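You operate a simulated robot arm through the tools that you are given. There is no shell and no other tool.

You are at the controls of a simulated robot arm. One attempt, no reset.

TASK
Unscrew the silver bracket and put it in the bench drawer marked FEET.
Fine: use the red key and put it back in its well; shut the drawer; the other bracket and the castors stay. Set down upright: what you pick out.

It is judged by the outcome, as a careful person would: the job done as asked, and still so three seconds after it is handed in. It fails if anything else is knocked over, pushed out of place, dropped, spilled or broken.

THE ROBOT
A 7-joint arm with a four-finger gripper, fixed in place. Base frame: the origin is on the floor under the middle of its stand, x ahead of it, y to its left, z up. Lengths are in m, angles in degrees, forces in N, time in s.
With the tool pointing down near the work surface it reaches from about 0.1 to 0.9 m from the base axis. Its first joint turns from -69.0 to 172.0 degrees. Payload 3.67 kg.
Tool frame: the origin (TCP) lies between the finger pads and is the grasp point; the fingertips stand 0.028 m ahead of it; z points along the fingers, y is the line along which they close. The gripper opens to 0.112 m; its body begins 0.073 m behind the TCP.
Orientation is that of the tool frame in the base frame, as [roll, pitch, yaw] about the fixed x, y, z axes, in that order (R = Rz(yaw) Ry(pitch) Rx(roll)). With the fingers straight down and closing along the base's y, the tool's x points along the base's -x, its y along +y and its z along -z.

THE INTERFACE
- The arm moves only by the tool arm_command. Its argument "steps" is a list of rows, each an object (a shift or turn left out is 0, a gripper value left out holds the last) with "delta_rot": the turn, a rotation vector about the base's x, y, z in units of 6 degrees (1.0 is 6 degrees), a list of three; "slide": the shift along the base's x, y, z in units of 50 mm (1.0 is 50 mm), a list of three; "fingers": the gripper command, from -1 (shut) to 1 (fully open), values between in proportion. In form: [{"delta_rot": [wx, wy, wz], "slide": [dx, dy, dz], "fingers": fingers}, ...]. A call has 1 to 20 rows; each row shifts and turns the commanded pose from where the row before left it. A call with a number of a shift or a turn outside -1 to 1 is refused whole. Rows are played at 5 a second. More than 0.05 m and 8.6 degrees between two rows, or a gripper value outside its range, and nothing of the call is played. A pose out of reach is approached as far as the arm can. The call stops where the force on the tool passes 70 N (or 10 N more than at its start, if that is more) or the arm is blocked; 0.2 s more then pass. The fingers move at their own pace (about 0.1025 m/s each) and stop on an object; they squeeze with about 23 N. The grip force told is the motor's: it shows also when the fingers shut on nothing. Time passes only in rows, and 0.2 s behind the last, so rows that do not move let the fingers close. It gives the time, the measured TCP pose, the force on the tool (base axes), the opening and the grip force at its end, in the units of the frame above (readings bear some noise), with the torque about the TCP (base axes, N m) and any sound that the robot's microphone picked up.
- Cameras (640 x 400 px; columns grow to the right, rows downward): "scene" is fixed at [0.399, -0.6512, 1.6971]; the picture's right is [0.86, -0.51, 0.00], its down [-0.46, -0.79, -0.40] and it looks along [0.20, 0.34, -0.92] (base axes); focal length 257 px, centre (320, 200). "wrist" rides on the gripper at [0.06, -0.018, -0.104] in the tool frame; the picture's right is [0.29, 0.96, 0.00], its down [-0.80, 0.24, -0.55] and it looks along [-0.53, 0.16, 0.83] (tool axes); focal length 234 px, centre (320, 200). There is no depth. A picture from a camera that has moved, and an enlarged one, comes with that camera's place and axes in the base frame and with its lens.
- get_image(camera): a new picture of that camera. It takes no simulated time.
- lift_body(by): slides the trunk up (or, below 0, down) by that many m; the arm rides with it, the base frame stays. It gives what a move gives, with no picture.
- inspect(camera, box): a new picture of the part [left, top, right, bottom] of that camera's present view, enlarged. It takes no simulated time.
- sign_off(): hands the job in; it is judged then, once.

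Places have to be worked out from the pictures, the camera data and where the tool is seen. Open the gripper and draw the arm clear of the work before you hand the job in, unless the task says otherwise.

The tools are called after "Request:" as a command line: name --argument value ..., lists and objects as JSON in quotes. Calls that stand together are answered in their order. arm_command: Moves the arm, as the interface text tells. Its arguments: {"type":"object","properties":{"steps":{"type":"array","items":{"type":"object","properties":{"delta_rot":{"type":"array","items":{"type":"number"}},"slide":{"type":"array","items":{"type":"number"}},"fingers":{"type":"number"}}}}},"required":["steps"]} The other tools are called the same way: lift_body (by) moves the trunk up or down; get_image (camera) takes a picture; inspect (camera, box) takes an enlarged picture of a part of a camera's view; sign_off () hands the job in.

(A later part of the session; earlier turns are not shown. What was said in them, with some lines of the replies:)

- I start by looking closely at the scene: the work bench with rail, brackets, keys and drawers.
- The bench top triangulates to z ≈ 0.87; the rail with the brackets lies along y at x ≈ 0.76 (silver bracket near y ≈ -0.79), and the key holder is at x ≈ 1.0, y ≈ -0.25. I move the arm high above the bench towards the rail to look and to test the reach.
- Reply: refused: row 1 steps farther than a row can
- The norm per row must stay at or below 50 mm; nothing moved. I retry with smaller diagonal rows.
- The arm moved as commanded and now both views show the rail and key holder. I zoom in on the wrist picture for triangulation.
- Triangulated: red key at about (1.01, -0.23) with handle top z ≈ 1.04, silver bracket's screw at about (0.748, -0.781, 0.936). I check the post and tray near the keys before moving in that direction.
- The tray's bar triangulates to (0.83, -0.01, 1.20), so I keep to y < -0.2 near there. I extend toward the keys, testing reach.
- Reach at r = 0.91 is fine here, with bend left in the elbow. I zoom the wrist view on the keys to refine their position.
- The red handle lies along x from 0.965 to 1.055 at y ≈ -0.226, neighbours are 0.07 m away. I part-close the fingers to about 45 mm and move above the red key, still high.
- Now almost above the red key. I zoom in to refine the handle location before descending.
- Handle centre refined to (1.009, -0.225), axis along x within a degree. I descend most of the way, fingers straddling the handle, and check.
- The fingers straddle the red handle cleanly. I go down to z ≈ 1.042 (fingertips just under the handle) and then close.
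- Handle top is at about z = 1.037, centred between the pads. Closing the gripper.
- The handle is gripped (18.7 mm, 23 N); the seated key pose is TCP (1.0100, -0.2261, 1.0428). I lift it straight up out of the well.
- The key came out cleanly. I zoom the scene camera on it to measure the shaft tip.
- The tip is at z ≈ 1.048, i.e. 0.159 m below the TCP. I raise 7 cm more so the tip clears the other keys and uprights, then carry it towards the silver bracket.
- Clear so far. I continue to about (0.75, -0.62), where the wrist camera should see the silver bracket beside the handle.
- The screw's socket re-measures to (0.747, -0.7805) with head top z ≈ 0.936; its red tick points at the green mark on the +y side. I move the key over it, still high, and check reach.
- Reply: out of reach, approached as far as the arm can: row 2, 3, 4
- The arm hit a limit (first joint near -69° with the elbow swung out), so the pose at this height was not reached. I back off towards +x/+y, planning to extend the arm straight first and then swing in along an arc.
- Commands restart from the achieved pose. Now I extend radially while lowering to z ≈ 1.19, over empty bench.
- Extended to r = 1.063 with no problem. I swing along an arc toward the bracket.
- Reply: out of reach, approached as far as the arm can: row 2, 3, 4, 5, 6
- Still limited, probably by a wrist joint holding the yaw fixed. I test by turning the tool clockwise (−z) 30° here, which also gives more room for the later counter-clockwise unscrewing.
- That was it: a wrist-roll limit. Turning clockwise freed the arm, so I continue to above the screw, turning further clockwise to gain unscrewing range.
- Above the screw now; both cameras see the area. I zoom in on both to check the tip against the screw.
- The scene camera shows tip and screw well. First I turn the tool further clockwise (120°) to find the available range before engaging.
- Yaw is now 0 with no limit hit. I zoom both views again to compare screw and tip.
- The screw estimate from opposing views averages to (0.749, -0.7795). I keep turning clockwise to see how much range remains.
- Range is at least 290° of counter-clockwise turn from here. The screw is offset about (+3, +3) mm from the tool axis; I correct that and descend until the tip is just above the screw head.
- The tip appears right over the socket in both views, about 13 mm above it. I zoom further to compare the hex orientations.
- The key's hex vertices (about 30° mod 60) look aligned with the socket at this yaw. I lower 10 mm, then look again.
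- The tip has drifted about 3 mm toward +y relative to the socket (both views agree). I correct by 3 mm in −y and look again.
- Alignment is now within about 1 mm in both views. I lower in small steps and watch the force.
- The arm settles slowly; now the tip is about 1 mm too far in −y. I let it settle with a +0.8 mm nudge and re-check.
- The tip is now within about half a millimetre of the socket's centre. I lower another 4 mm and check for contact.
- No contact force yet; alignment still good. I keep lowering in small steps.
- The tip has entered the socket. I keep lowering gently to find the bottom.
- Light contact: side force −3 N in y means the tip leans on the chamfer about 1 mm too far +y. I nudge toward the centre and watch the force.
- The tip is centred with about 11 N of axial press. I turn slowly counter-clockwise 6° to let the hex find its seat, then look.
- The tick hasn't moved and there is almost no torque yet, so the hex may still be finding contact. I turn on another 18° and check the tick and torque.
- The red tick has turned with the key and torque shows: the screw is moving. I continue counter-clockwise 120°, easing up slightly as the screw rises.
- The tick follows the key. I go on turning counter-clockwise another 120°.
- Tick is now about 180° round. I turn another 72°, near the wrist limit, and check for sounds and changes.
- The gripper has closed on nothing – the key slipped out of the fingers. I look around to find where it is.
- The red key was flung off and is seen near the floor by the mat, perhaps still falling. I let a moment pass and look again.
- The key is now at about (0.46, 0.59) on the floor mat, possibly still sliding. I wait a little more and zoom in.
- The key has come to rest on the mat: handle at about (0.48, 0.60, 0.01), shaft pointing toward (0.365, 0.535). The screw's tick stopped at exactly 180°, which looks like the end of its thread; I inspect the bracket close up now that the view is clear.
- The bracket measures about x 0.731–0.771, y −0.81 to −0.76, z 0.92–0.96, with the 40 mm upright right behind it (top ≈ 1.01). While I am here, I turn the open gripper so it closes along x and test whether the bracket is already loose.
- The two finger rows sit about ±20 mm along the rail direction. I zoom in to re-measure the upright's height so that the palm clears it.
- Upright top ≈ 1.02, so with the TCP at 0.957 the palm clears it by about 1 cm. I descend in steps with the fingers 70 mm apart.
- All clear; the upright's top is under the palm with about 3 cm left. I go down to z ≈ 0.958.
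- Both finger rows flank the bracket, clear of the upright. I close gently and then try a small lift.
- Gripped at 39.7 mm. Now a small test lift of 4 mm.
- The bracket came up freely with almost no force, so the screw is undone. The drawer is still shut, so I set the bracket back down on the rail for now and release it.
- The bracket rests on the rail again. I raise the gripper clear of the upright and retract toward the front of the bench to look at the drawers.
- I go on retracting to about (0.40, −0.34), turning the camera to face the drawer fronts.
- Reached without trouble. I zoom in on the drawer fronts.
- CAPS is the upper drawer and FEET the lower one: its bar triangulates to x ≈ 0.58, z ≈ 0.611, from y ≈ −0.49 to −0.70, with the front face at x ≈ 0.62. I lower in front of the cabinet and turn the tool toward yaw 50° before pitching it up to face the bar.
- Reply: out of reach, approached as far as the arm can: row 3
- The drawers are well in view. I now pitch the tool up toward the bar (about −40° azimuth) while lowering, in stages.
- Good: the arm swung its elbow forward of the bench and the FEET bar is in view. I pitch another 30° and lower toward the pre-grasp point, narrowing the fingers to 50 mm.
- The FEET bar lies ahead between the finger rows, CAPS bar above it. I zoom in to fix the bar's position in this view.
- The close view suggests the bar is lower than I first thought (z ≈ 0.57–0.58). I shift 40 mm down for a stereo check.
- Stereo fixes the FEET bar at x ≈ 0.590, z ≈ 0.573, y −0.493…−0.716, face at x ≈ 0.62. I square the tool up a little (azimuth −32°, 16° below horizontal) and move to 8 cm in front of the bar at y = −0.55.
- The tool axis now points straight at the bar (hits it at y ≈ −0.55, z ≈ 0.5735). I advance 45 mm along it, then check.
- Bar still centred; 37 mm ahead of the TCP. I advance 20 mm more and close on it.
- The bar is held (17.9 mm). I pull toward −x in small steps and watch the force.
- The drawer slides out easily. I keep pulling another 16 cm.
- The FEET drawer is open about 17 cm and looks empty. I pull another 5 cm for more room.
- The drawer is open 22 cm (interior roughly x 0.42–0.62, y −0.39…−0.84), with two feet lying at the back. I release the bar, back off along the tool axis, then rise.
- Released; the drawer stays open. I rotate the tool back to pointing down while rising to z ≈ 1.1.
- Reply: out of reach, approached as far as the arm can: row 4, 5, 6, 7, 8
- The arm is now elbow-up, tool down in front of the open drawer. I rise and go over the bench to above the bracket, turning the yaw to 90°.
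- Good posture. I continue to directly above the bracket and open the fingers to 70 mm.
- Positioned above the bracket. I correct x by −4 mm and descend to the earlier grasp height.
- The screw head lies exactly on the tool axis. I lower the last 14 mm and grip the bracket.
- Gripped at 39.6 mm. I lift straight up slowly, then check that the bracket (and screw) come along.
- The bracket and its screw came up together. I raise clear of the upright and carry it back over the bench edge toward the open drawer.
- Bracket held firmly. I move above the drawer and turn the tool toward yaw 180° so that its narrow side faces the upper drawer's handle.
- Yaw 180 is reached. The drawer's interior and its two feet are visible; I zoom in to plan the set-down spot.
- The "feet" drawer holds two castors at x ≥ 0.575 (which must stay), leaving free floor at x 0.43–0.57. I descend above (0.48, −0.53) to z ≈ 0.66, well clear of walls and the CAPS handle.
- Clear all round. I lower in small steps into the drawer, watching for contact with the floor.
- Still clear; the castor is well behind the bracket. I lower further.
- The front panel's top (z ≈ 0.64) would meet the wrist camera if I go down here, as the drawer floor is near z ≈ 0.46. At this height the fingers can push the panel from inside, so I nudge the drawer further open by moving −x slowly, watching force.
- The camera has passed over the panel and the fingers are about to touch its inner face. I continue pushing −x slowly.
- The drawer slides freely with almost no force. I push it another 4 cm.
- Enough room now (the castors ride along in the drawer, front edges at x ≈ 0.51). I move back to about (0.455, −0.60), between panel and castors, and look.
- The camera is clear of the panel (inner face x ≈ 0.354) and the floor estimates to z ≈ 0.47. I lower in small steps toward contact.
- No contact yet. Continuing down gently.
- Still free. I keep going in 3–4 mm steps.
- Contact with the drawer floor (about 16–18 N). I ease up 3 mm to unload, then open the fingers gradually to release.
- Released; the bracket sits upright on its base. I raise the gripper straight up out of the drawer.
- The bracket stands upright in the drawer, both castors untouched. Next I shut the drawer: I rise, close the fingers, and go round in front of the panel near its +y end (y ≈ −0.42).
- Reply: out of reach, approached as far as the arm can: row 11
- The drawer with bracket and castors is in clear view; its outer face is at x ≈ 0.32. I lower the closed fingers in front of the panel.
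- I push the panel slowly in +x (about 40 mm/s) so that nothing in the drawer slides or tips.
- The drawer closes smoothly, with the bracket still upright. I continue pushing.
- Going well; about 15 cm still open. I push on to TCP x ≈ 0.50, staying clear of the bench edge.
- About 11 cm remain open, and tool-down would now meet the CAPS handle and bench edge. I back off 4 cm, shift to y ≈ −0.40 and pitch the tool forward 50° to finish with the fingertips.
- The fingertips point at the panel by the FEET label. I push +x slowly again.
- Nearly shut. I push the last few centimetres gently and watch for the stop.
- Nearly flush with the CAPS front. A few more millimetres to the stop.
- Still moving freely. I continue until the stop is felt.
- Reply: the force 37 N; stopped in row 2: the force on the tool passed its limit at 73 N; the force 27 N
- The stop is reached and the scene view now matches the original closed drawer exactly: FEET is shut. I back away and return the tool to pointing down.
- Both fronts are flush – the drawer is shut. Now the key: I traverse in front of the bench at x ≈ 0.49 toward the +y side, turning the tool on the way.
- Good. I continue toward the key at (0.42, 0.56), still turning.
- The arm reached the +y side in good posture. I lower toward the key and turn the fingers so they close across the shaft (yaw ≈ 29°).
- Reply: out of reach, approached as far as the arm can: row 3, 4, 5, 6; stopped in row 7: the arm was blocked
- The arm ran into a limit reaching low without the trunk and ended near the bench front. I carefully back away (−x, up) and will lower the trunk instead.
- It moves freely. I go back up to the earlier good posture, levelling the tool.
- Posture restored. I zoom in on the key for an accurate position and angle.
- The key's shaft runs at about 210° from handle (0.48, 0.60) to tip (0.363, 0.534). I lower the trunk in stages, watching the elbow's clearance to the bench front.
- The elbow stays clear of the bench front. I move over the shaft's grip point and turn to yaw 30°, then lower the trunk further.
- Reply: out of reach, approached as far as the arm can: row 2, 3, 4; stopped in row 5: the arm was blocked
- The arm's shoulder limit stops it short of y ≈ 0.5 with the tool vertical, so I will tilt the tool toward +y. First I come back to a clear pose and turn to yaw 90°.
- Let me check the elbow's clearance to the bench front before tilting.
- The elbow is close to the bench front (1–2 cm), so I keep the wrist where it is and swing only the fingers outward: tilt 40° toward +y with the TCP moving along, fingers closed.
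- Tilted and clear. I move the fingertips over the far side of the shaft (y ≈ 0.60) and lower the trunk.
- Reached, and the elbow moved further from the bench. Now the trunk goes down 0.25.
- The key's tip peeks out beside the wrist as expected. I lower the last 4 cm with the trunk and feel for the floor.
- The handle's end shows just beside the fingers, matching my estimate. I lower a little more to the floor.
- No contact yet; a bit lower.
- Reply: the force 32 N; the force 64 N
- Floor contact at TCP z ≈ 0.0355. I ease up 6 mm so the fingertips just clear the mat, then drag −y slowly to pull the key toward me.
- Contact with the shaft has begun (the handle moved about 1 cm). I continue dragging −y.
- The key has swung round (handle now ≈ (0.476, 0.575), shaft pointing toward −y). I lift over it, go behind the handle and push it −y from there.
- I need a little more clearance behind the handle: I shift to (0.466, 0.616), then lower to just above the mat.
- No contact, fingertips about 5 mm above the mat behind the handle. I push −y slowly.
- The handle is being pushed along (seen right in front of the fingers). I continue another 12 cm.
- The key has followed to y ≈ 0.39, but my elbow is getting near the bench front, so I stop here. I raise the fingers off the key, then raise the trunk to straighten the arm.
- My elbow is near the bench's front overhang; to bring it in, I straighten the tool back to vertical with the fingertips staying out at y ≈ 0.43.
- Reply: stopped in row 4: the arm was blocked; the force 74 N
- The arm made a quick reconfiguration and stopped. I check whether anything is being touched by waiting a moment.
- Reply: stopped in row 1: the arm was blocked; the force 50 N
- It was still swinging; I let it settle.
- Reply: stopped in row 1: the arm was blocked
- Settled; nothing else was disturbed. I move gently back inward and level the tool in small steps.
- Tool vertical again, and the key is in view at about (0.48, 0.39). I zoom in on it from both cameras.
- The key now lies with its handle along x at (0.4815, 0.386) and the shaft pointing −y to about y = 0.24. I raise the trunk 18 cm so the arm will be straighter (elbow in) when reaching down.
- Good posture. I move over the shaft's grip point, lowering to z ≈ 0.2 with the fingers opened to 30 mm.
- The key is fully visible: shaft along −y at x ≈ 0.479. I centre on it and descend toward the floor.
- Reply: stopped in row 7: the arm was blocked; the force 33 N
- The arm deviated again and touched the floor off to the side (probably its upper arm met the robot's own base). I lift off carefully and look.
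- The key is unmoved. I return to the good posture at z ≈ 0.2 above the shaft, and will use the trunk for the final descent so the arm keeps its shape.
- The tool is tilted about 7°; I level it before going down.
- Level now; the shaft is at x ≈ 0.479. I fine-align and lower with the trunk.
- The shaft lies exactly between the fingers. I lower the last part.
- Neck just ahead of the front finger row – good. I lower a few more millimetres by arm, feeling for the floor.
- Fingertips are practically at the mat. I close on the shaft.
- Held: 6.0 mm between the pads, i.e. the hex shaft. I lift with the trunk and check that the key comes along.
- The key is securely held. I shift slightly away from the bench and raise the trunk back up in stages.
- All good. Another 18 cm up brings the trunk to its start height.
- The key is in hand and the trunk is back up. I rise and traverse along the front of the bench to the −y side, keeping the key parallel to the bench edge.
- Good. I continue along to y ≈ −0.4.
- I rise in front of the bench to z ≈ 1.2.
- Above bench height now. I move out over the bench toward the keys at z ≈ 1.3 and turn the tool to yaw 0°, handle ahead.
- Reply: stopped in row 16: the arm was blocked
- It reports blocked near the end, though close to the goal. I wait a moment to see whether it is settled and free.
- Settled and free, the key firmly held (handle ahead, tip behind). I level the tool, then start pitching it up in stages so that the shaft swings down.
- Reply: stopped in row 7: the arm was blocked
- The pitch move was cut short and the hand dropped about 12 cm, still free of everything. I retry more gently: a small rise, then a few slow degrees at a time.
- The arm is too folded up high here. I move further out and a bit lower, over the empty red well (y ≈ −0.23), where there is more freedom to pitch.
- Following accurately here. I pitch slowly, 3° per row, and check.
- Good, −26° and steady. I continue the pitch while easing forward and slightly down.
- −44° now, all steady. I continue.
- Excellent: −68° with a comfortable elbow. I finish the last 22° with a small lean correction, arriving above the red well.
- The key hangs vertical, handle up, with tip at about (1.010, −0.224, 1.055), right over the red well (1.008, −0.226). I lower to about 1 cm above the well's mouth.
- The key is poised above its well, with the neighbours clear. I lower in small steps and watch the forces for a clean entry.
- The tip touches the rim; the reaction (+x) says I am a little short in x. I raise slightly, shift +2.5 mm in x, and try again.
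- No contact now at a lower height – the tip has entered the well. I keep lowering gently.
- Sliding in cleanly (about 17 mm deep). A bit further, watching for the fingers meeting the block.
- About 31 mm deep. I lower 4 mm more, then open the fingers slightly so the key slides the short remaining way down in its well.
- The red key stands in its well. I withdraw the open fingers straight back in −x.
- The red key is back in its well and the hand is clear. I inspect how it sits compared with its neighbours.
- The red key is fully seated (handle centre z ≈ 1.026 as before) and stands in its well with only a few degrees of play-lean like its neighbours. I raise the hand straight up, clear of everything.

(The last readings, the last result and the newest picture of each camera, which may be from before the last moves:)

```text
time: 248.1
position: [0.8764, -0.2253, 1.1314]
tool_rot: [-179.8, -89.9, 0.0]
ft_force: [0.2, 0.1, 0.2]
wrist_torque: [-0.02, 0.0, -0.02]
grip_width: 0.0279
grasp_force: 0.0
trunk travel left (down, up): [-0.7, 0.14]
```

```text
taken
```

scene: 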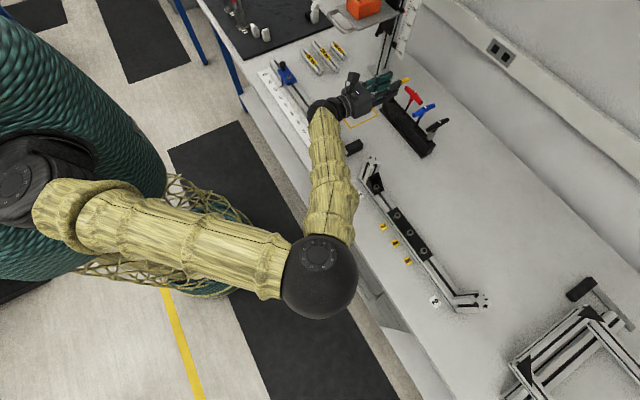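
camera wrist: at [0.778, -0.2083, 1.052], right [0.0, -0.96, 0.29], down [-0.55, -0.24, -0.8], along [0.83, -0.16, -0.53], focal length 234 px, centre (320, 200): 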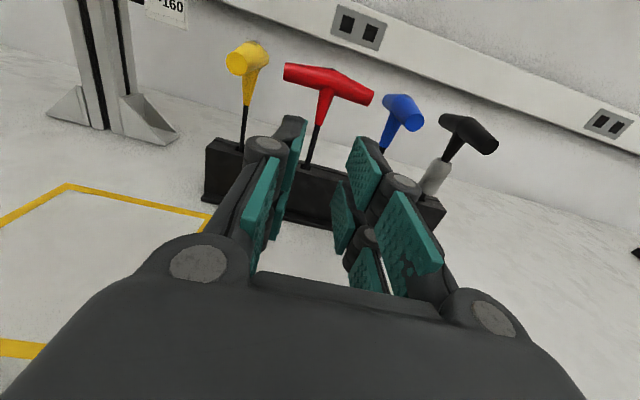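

I rotate the tool back to pointing down slowly while moving away from the keys.

Request:
arm_command --steps '[{"slide": [0, 0, 0.1], "delta_rot": [0, 0.7, 0]}, {"slide": [0, 0, 0.1], "delta_rot": [0, 0.7, 0]}, {"slide": [0, 0, 0.1], "delta_rot": [0, 0.7, 0]}, {"slide": [0, 0, 0.1], "delta_rot": [0, 0.7, 0]}, {"slide": [0, 0, 0.1], "delta_rot": [0, 0.7, 0]}, {"slide": [0, 0, 0.1], "delta_rot": [0, 0.7, 0]}, {"slide": [0, 0, 0.1], "delta_rot": [0, 0.7, 0]}, {"slide": [0, 0, 0.1], "delta_rot": [0, 0.7, 0]}, {"slide": [0, 0, 0.1], "delta_rot": [0, 0.7, 0]}, {"slide": [0, 0, 0.1], "delta_rot": [0, 0.7, 0]}, {"slide": [0, 0, 0]}]'

Request:
get_image --camera "scene"

```text
time: 250.5
position: [0.8785, -0.2276, 1.1824]
tool_rot: [-179.8, -47.9, 0.1]
ft_force: [0.4, -0.6, -0.4]
wrist_torque: [0.02, 0.03, 0.04]
grip_width: 0.0282
grasp_force: 0.1
trunk travel left (down, up): [-0.7, 0.14]
```

```text
taken
```

scene: 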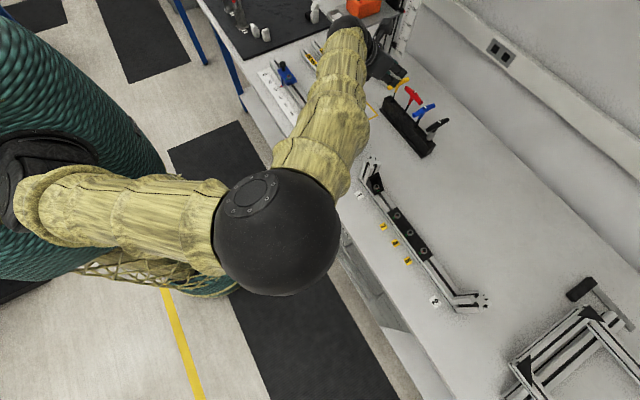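

Going smoothly. I complete the rotation, drifting away from the tray.

Request:
arm_command --steps '[{"slide": [0, -0.2, 0], "delta_rot": [0, 0.7, 0]}, {"slide": [0, -0.2, 0], "delta_rot": [0, 0.7, 0]}, {"slide": [0, -0.2, 0], "delta_rot": [0, 0.7, 0]}, {"slide": [0, -0.2, 0], "delta_rot": [0, 0.7, 0]}, {"slide": [0, -0.2, 0], "delta_rot": [0, 0.7, 0]}, {"slide": [0, -0.2, 0], "delta_rot": [0, 0.7, 0]}, {"slide": [0, -0.2, 0], "delta_rot": [0, 0.7, 0]}, {"slide": [0, -0.2, 0], "delta_rot": [0, 0.7, 0]}, {"slide": [0, -0.2, 0], "delta_rot": [0, 0.7, 0]}, {"slide": [0, -0.2, 0], "delta_rot": [0, 0.7, 0]}, {"slide": [0, -0.2, 0], "delta_rot": [0, 0.7, 0]}, {"slide": [0, 0, 0], "delta_rot": [0, 0.3, 0]}, {"slide": [0, 0, 0]}]'

Request:
get_image --camera "scene"

Request:
get_image --camera "wrist"

```text
time: 253.3
position: [0.8784, -0.3358, 1.1819]
tool_rot: [-179.8, 0.1, 0.1]
ft_force: [0.2, 0.0, 0.3]
wrist_torque: [0.02, 0.0, 0.04]
grip_width: 0.028
grasp_force: 0.1
trunk travel left (down, up): [-0.7, 0.14]
```

```text
taken
```

scene: 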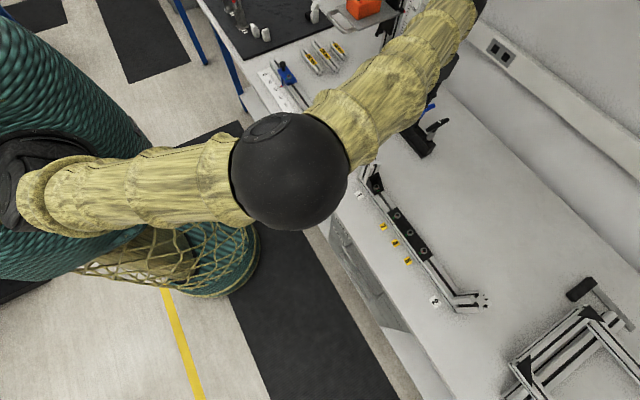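

```text
taken
camera wrist: at [0.9373, -0.3186, 1.2857], right [0.29, -0.96, 0.0], down [-0.8, -0.24, 0.55], along [-0.53, -0.16, -0.83], focal length 234 px, centre (320, 200)
```

wrist: 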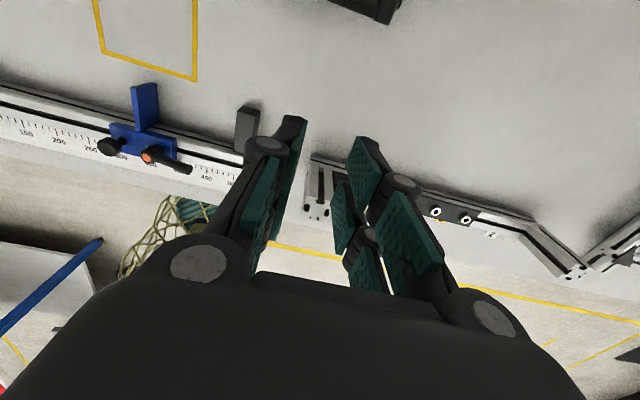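

Tool down and clear. I open the gripper and withdraw toward the start area for a final check of the whole scene.

Request:
arm_command --steps '[{"slide": [-0.3, 0, 0.5], "fingers": 0.5}, {"slide": [-0.7, 0, 0.3], "fingers": 1}, {"slide": [-0.7, 0, 0.2]}, {"slide": [-0.7, 0, 0.2]}, {"slide": [-0.7, 0, 0.1]}, {"slide": [-0.7, 0, 0]}, {"slide": [-0.7, 0, 0]}, {"slide": [-0.5, 0, 0]}, {"slide": [0, 0, 0]}, {"slide": [0, 0, 0]}]'

Request:
get_image --camera "scene"

Request:
get_image --camera "wrist"

```text
time: 255.5
position: [0.6262, -0.3354, 1.2467]
tool_rot: [-179.9, 0.1, 0.1]
ft_force: [-0.8, -0.8, 0.1]
wrist_torque: [0.01, 0.0, -0.03]
grip_width: 0.1117
grasp_force: 0.0
trunk travel left (down, up): [-0.7, 0.14]
```

```text
taken
```

scene: 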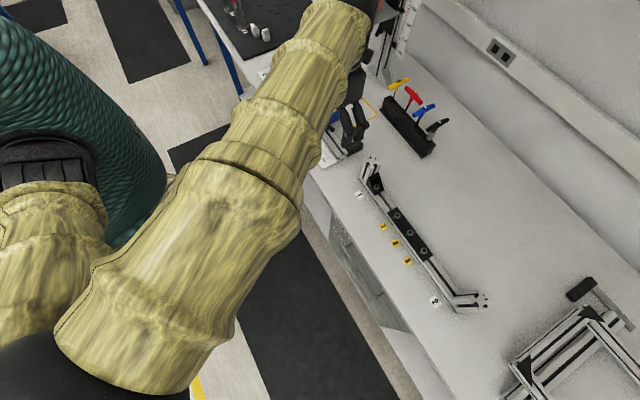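

```text
taken
camera wrist: at [0.6865, -0.3187, 1.3515], right [0.29, -0.96, 0.0], down [-0.8, -0.24, 0.55], along [-0.53, -0.16, -0.83], focal length 234 px, centre (320, 200)
```

wrist: 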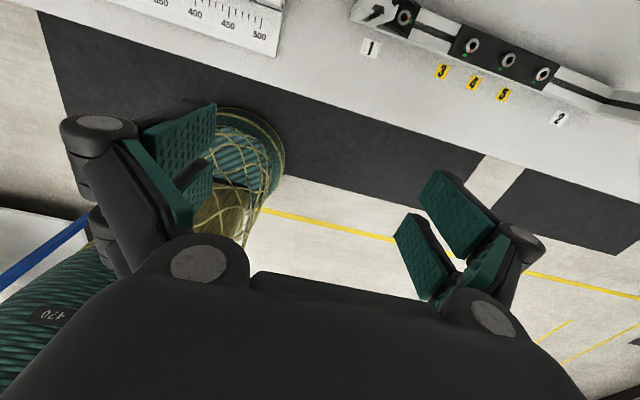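

I check the keys, rail and drawer fronts once more close up.

Request:
inspect --camera "scene" --box '[360, 60, 460, 160]'

Request:
inspect --camera "scene" --box '[310, 220, 450, 360]'

Request:
inspect --camera "scene" --box '[340, 140, 500, 320]'

```text
4.00 times, centred on (410, 110) of scene
camera zoom: at [0.399, -0.6512, 1.6971], right [0.86, -0.51, 0.0], down [-0.46, -0.79, -0.4], along [0.2, 0.34, -0.92], focal length 1030 px, centre (-40, 560)
```

zoom: 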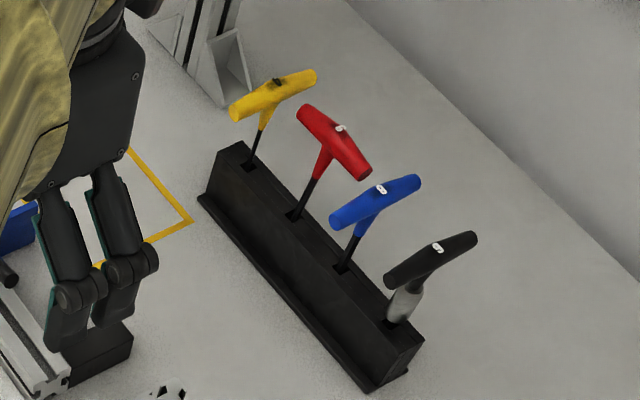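

```text
2.86 times, centred on (380, 290) of scene
camera zoom: at [0.399, -0.6512, 1.6971], right [0.86, -0.51, 0.0], down [-0.46, -0.79, -0.4], along [0.2, 0.34, -0.92], focal length 736 px, centre (149, -57)
```

zoom: 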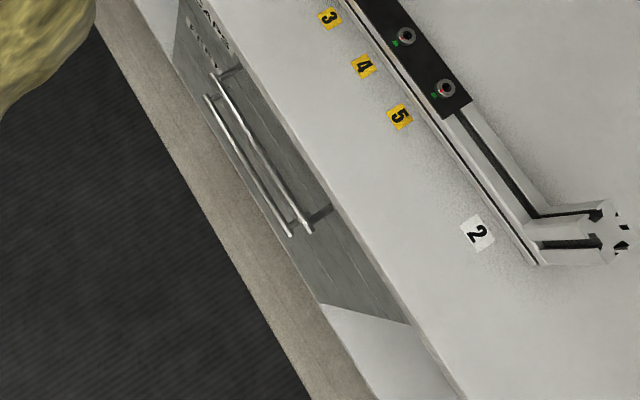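

```text
2.22 times, centred on (420, 230) of scene
camera zoom: at [0.399, -0.6512, 1.6971], right [0.86, -0.51, 0.0], down [-0.46, -0.79, -0.4], along [0.2, 0.34, -0.92], focal length 572 px, centre (98, 133)
```

zoom: 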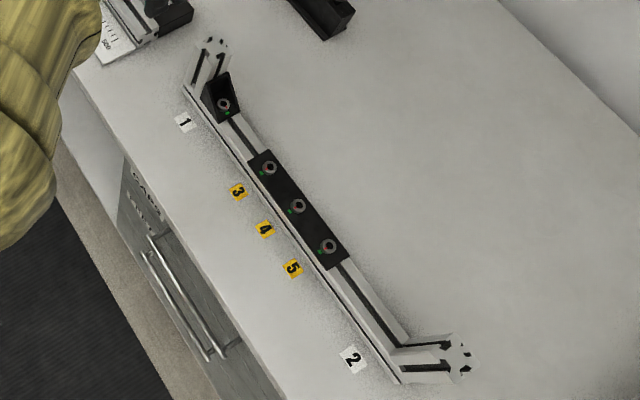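

Final state, from the pictures and readings:
- **Drawer:** FEET is shut, flush with CAPS. The silver bracket is inside, set down upright, with both castors in with it.
- **Red key:** it is back in its own well. It leans about 5° and its handle now lies crosswise to the other keys. It slipped out of the gripper once during the unscrewing and fell to the floor; I picked it up and put it back.
- **Everything else:** the black bracket and the other keys look unmoved. The gripper is open and the arm is clear, so I hand the job in.

Request:
sign_off

```text
The job is handed in.
```

The silver bracket is unscrewed and in the FEET drawer, and the drawer is shut. I have not had the judge's result back. I also dropped the red key partway through.

- **Bracket:** I turned the screw half a turn anticlockwise until it stopped. The bracket then lifted off with its screw still in it. I set it base down in the drawer and closed the drawer slowly, but I did not reopen it to check that the bracket stayed upright.
- **Red key:** I kept turning past the screw's stop and the key was flung out of the gripper onto the floor. I dragged it within reach, picked it up and put it back in its own well. It is fully seated, but it leans about 5° and its handle lies crosswise to the other keys instead of in line with them.
- **Arm trouble while fetching the key:** the arm swung out of control once. On a separate descent it came down off target and touched the floor. I saw no sign that it hit or moved anything else.
- **Everything else:** the black bracket and the other keys look unmoved. Two castors were already in the FEET drawer. They slid in and out with it, and I did not touch them.

The gripper is open and the arm is clear of the bench.
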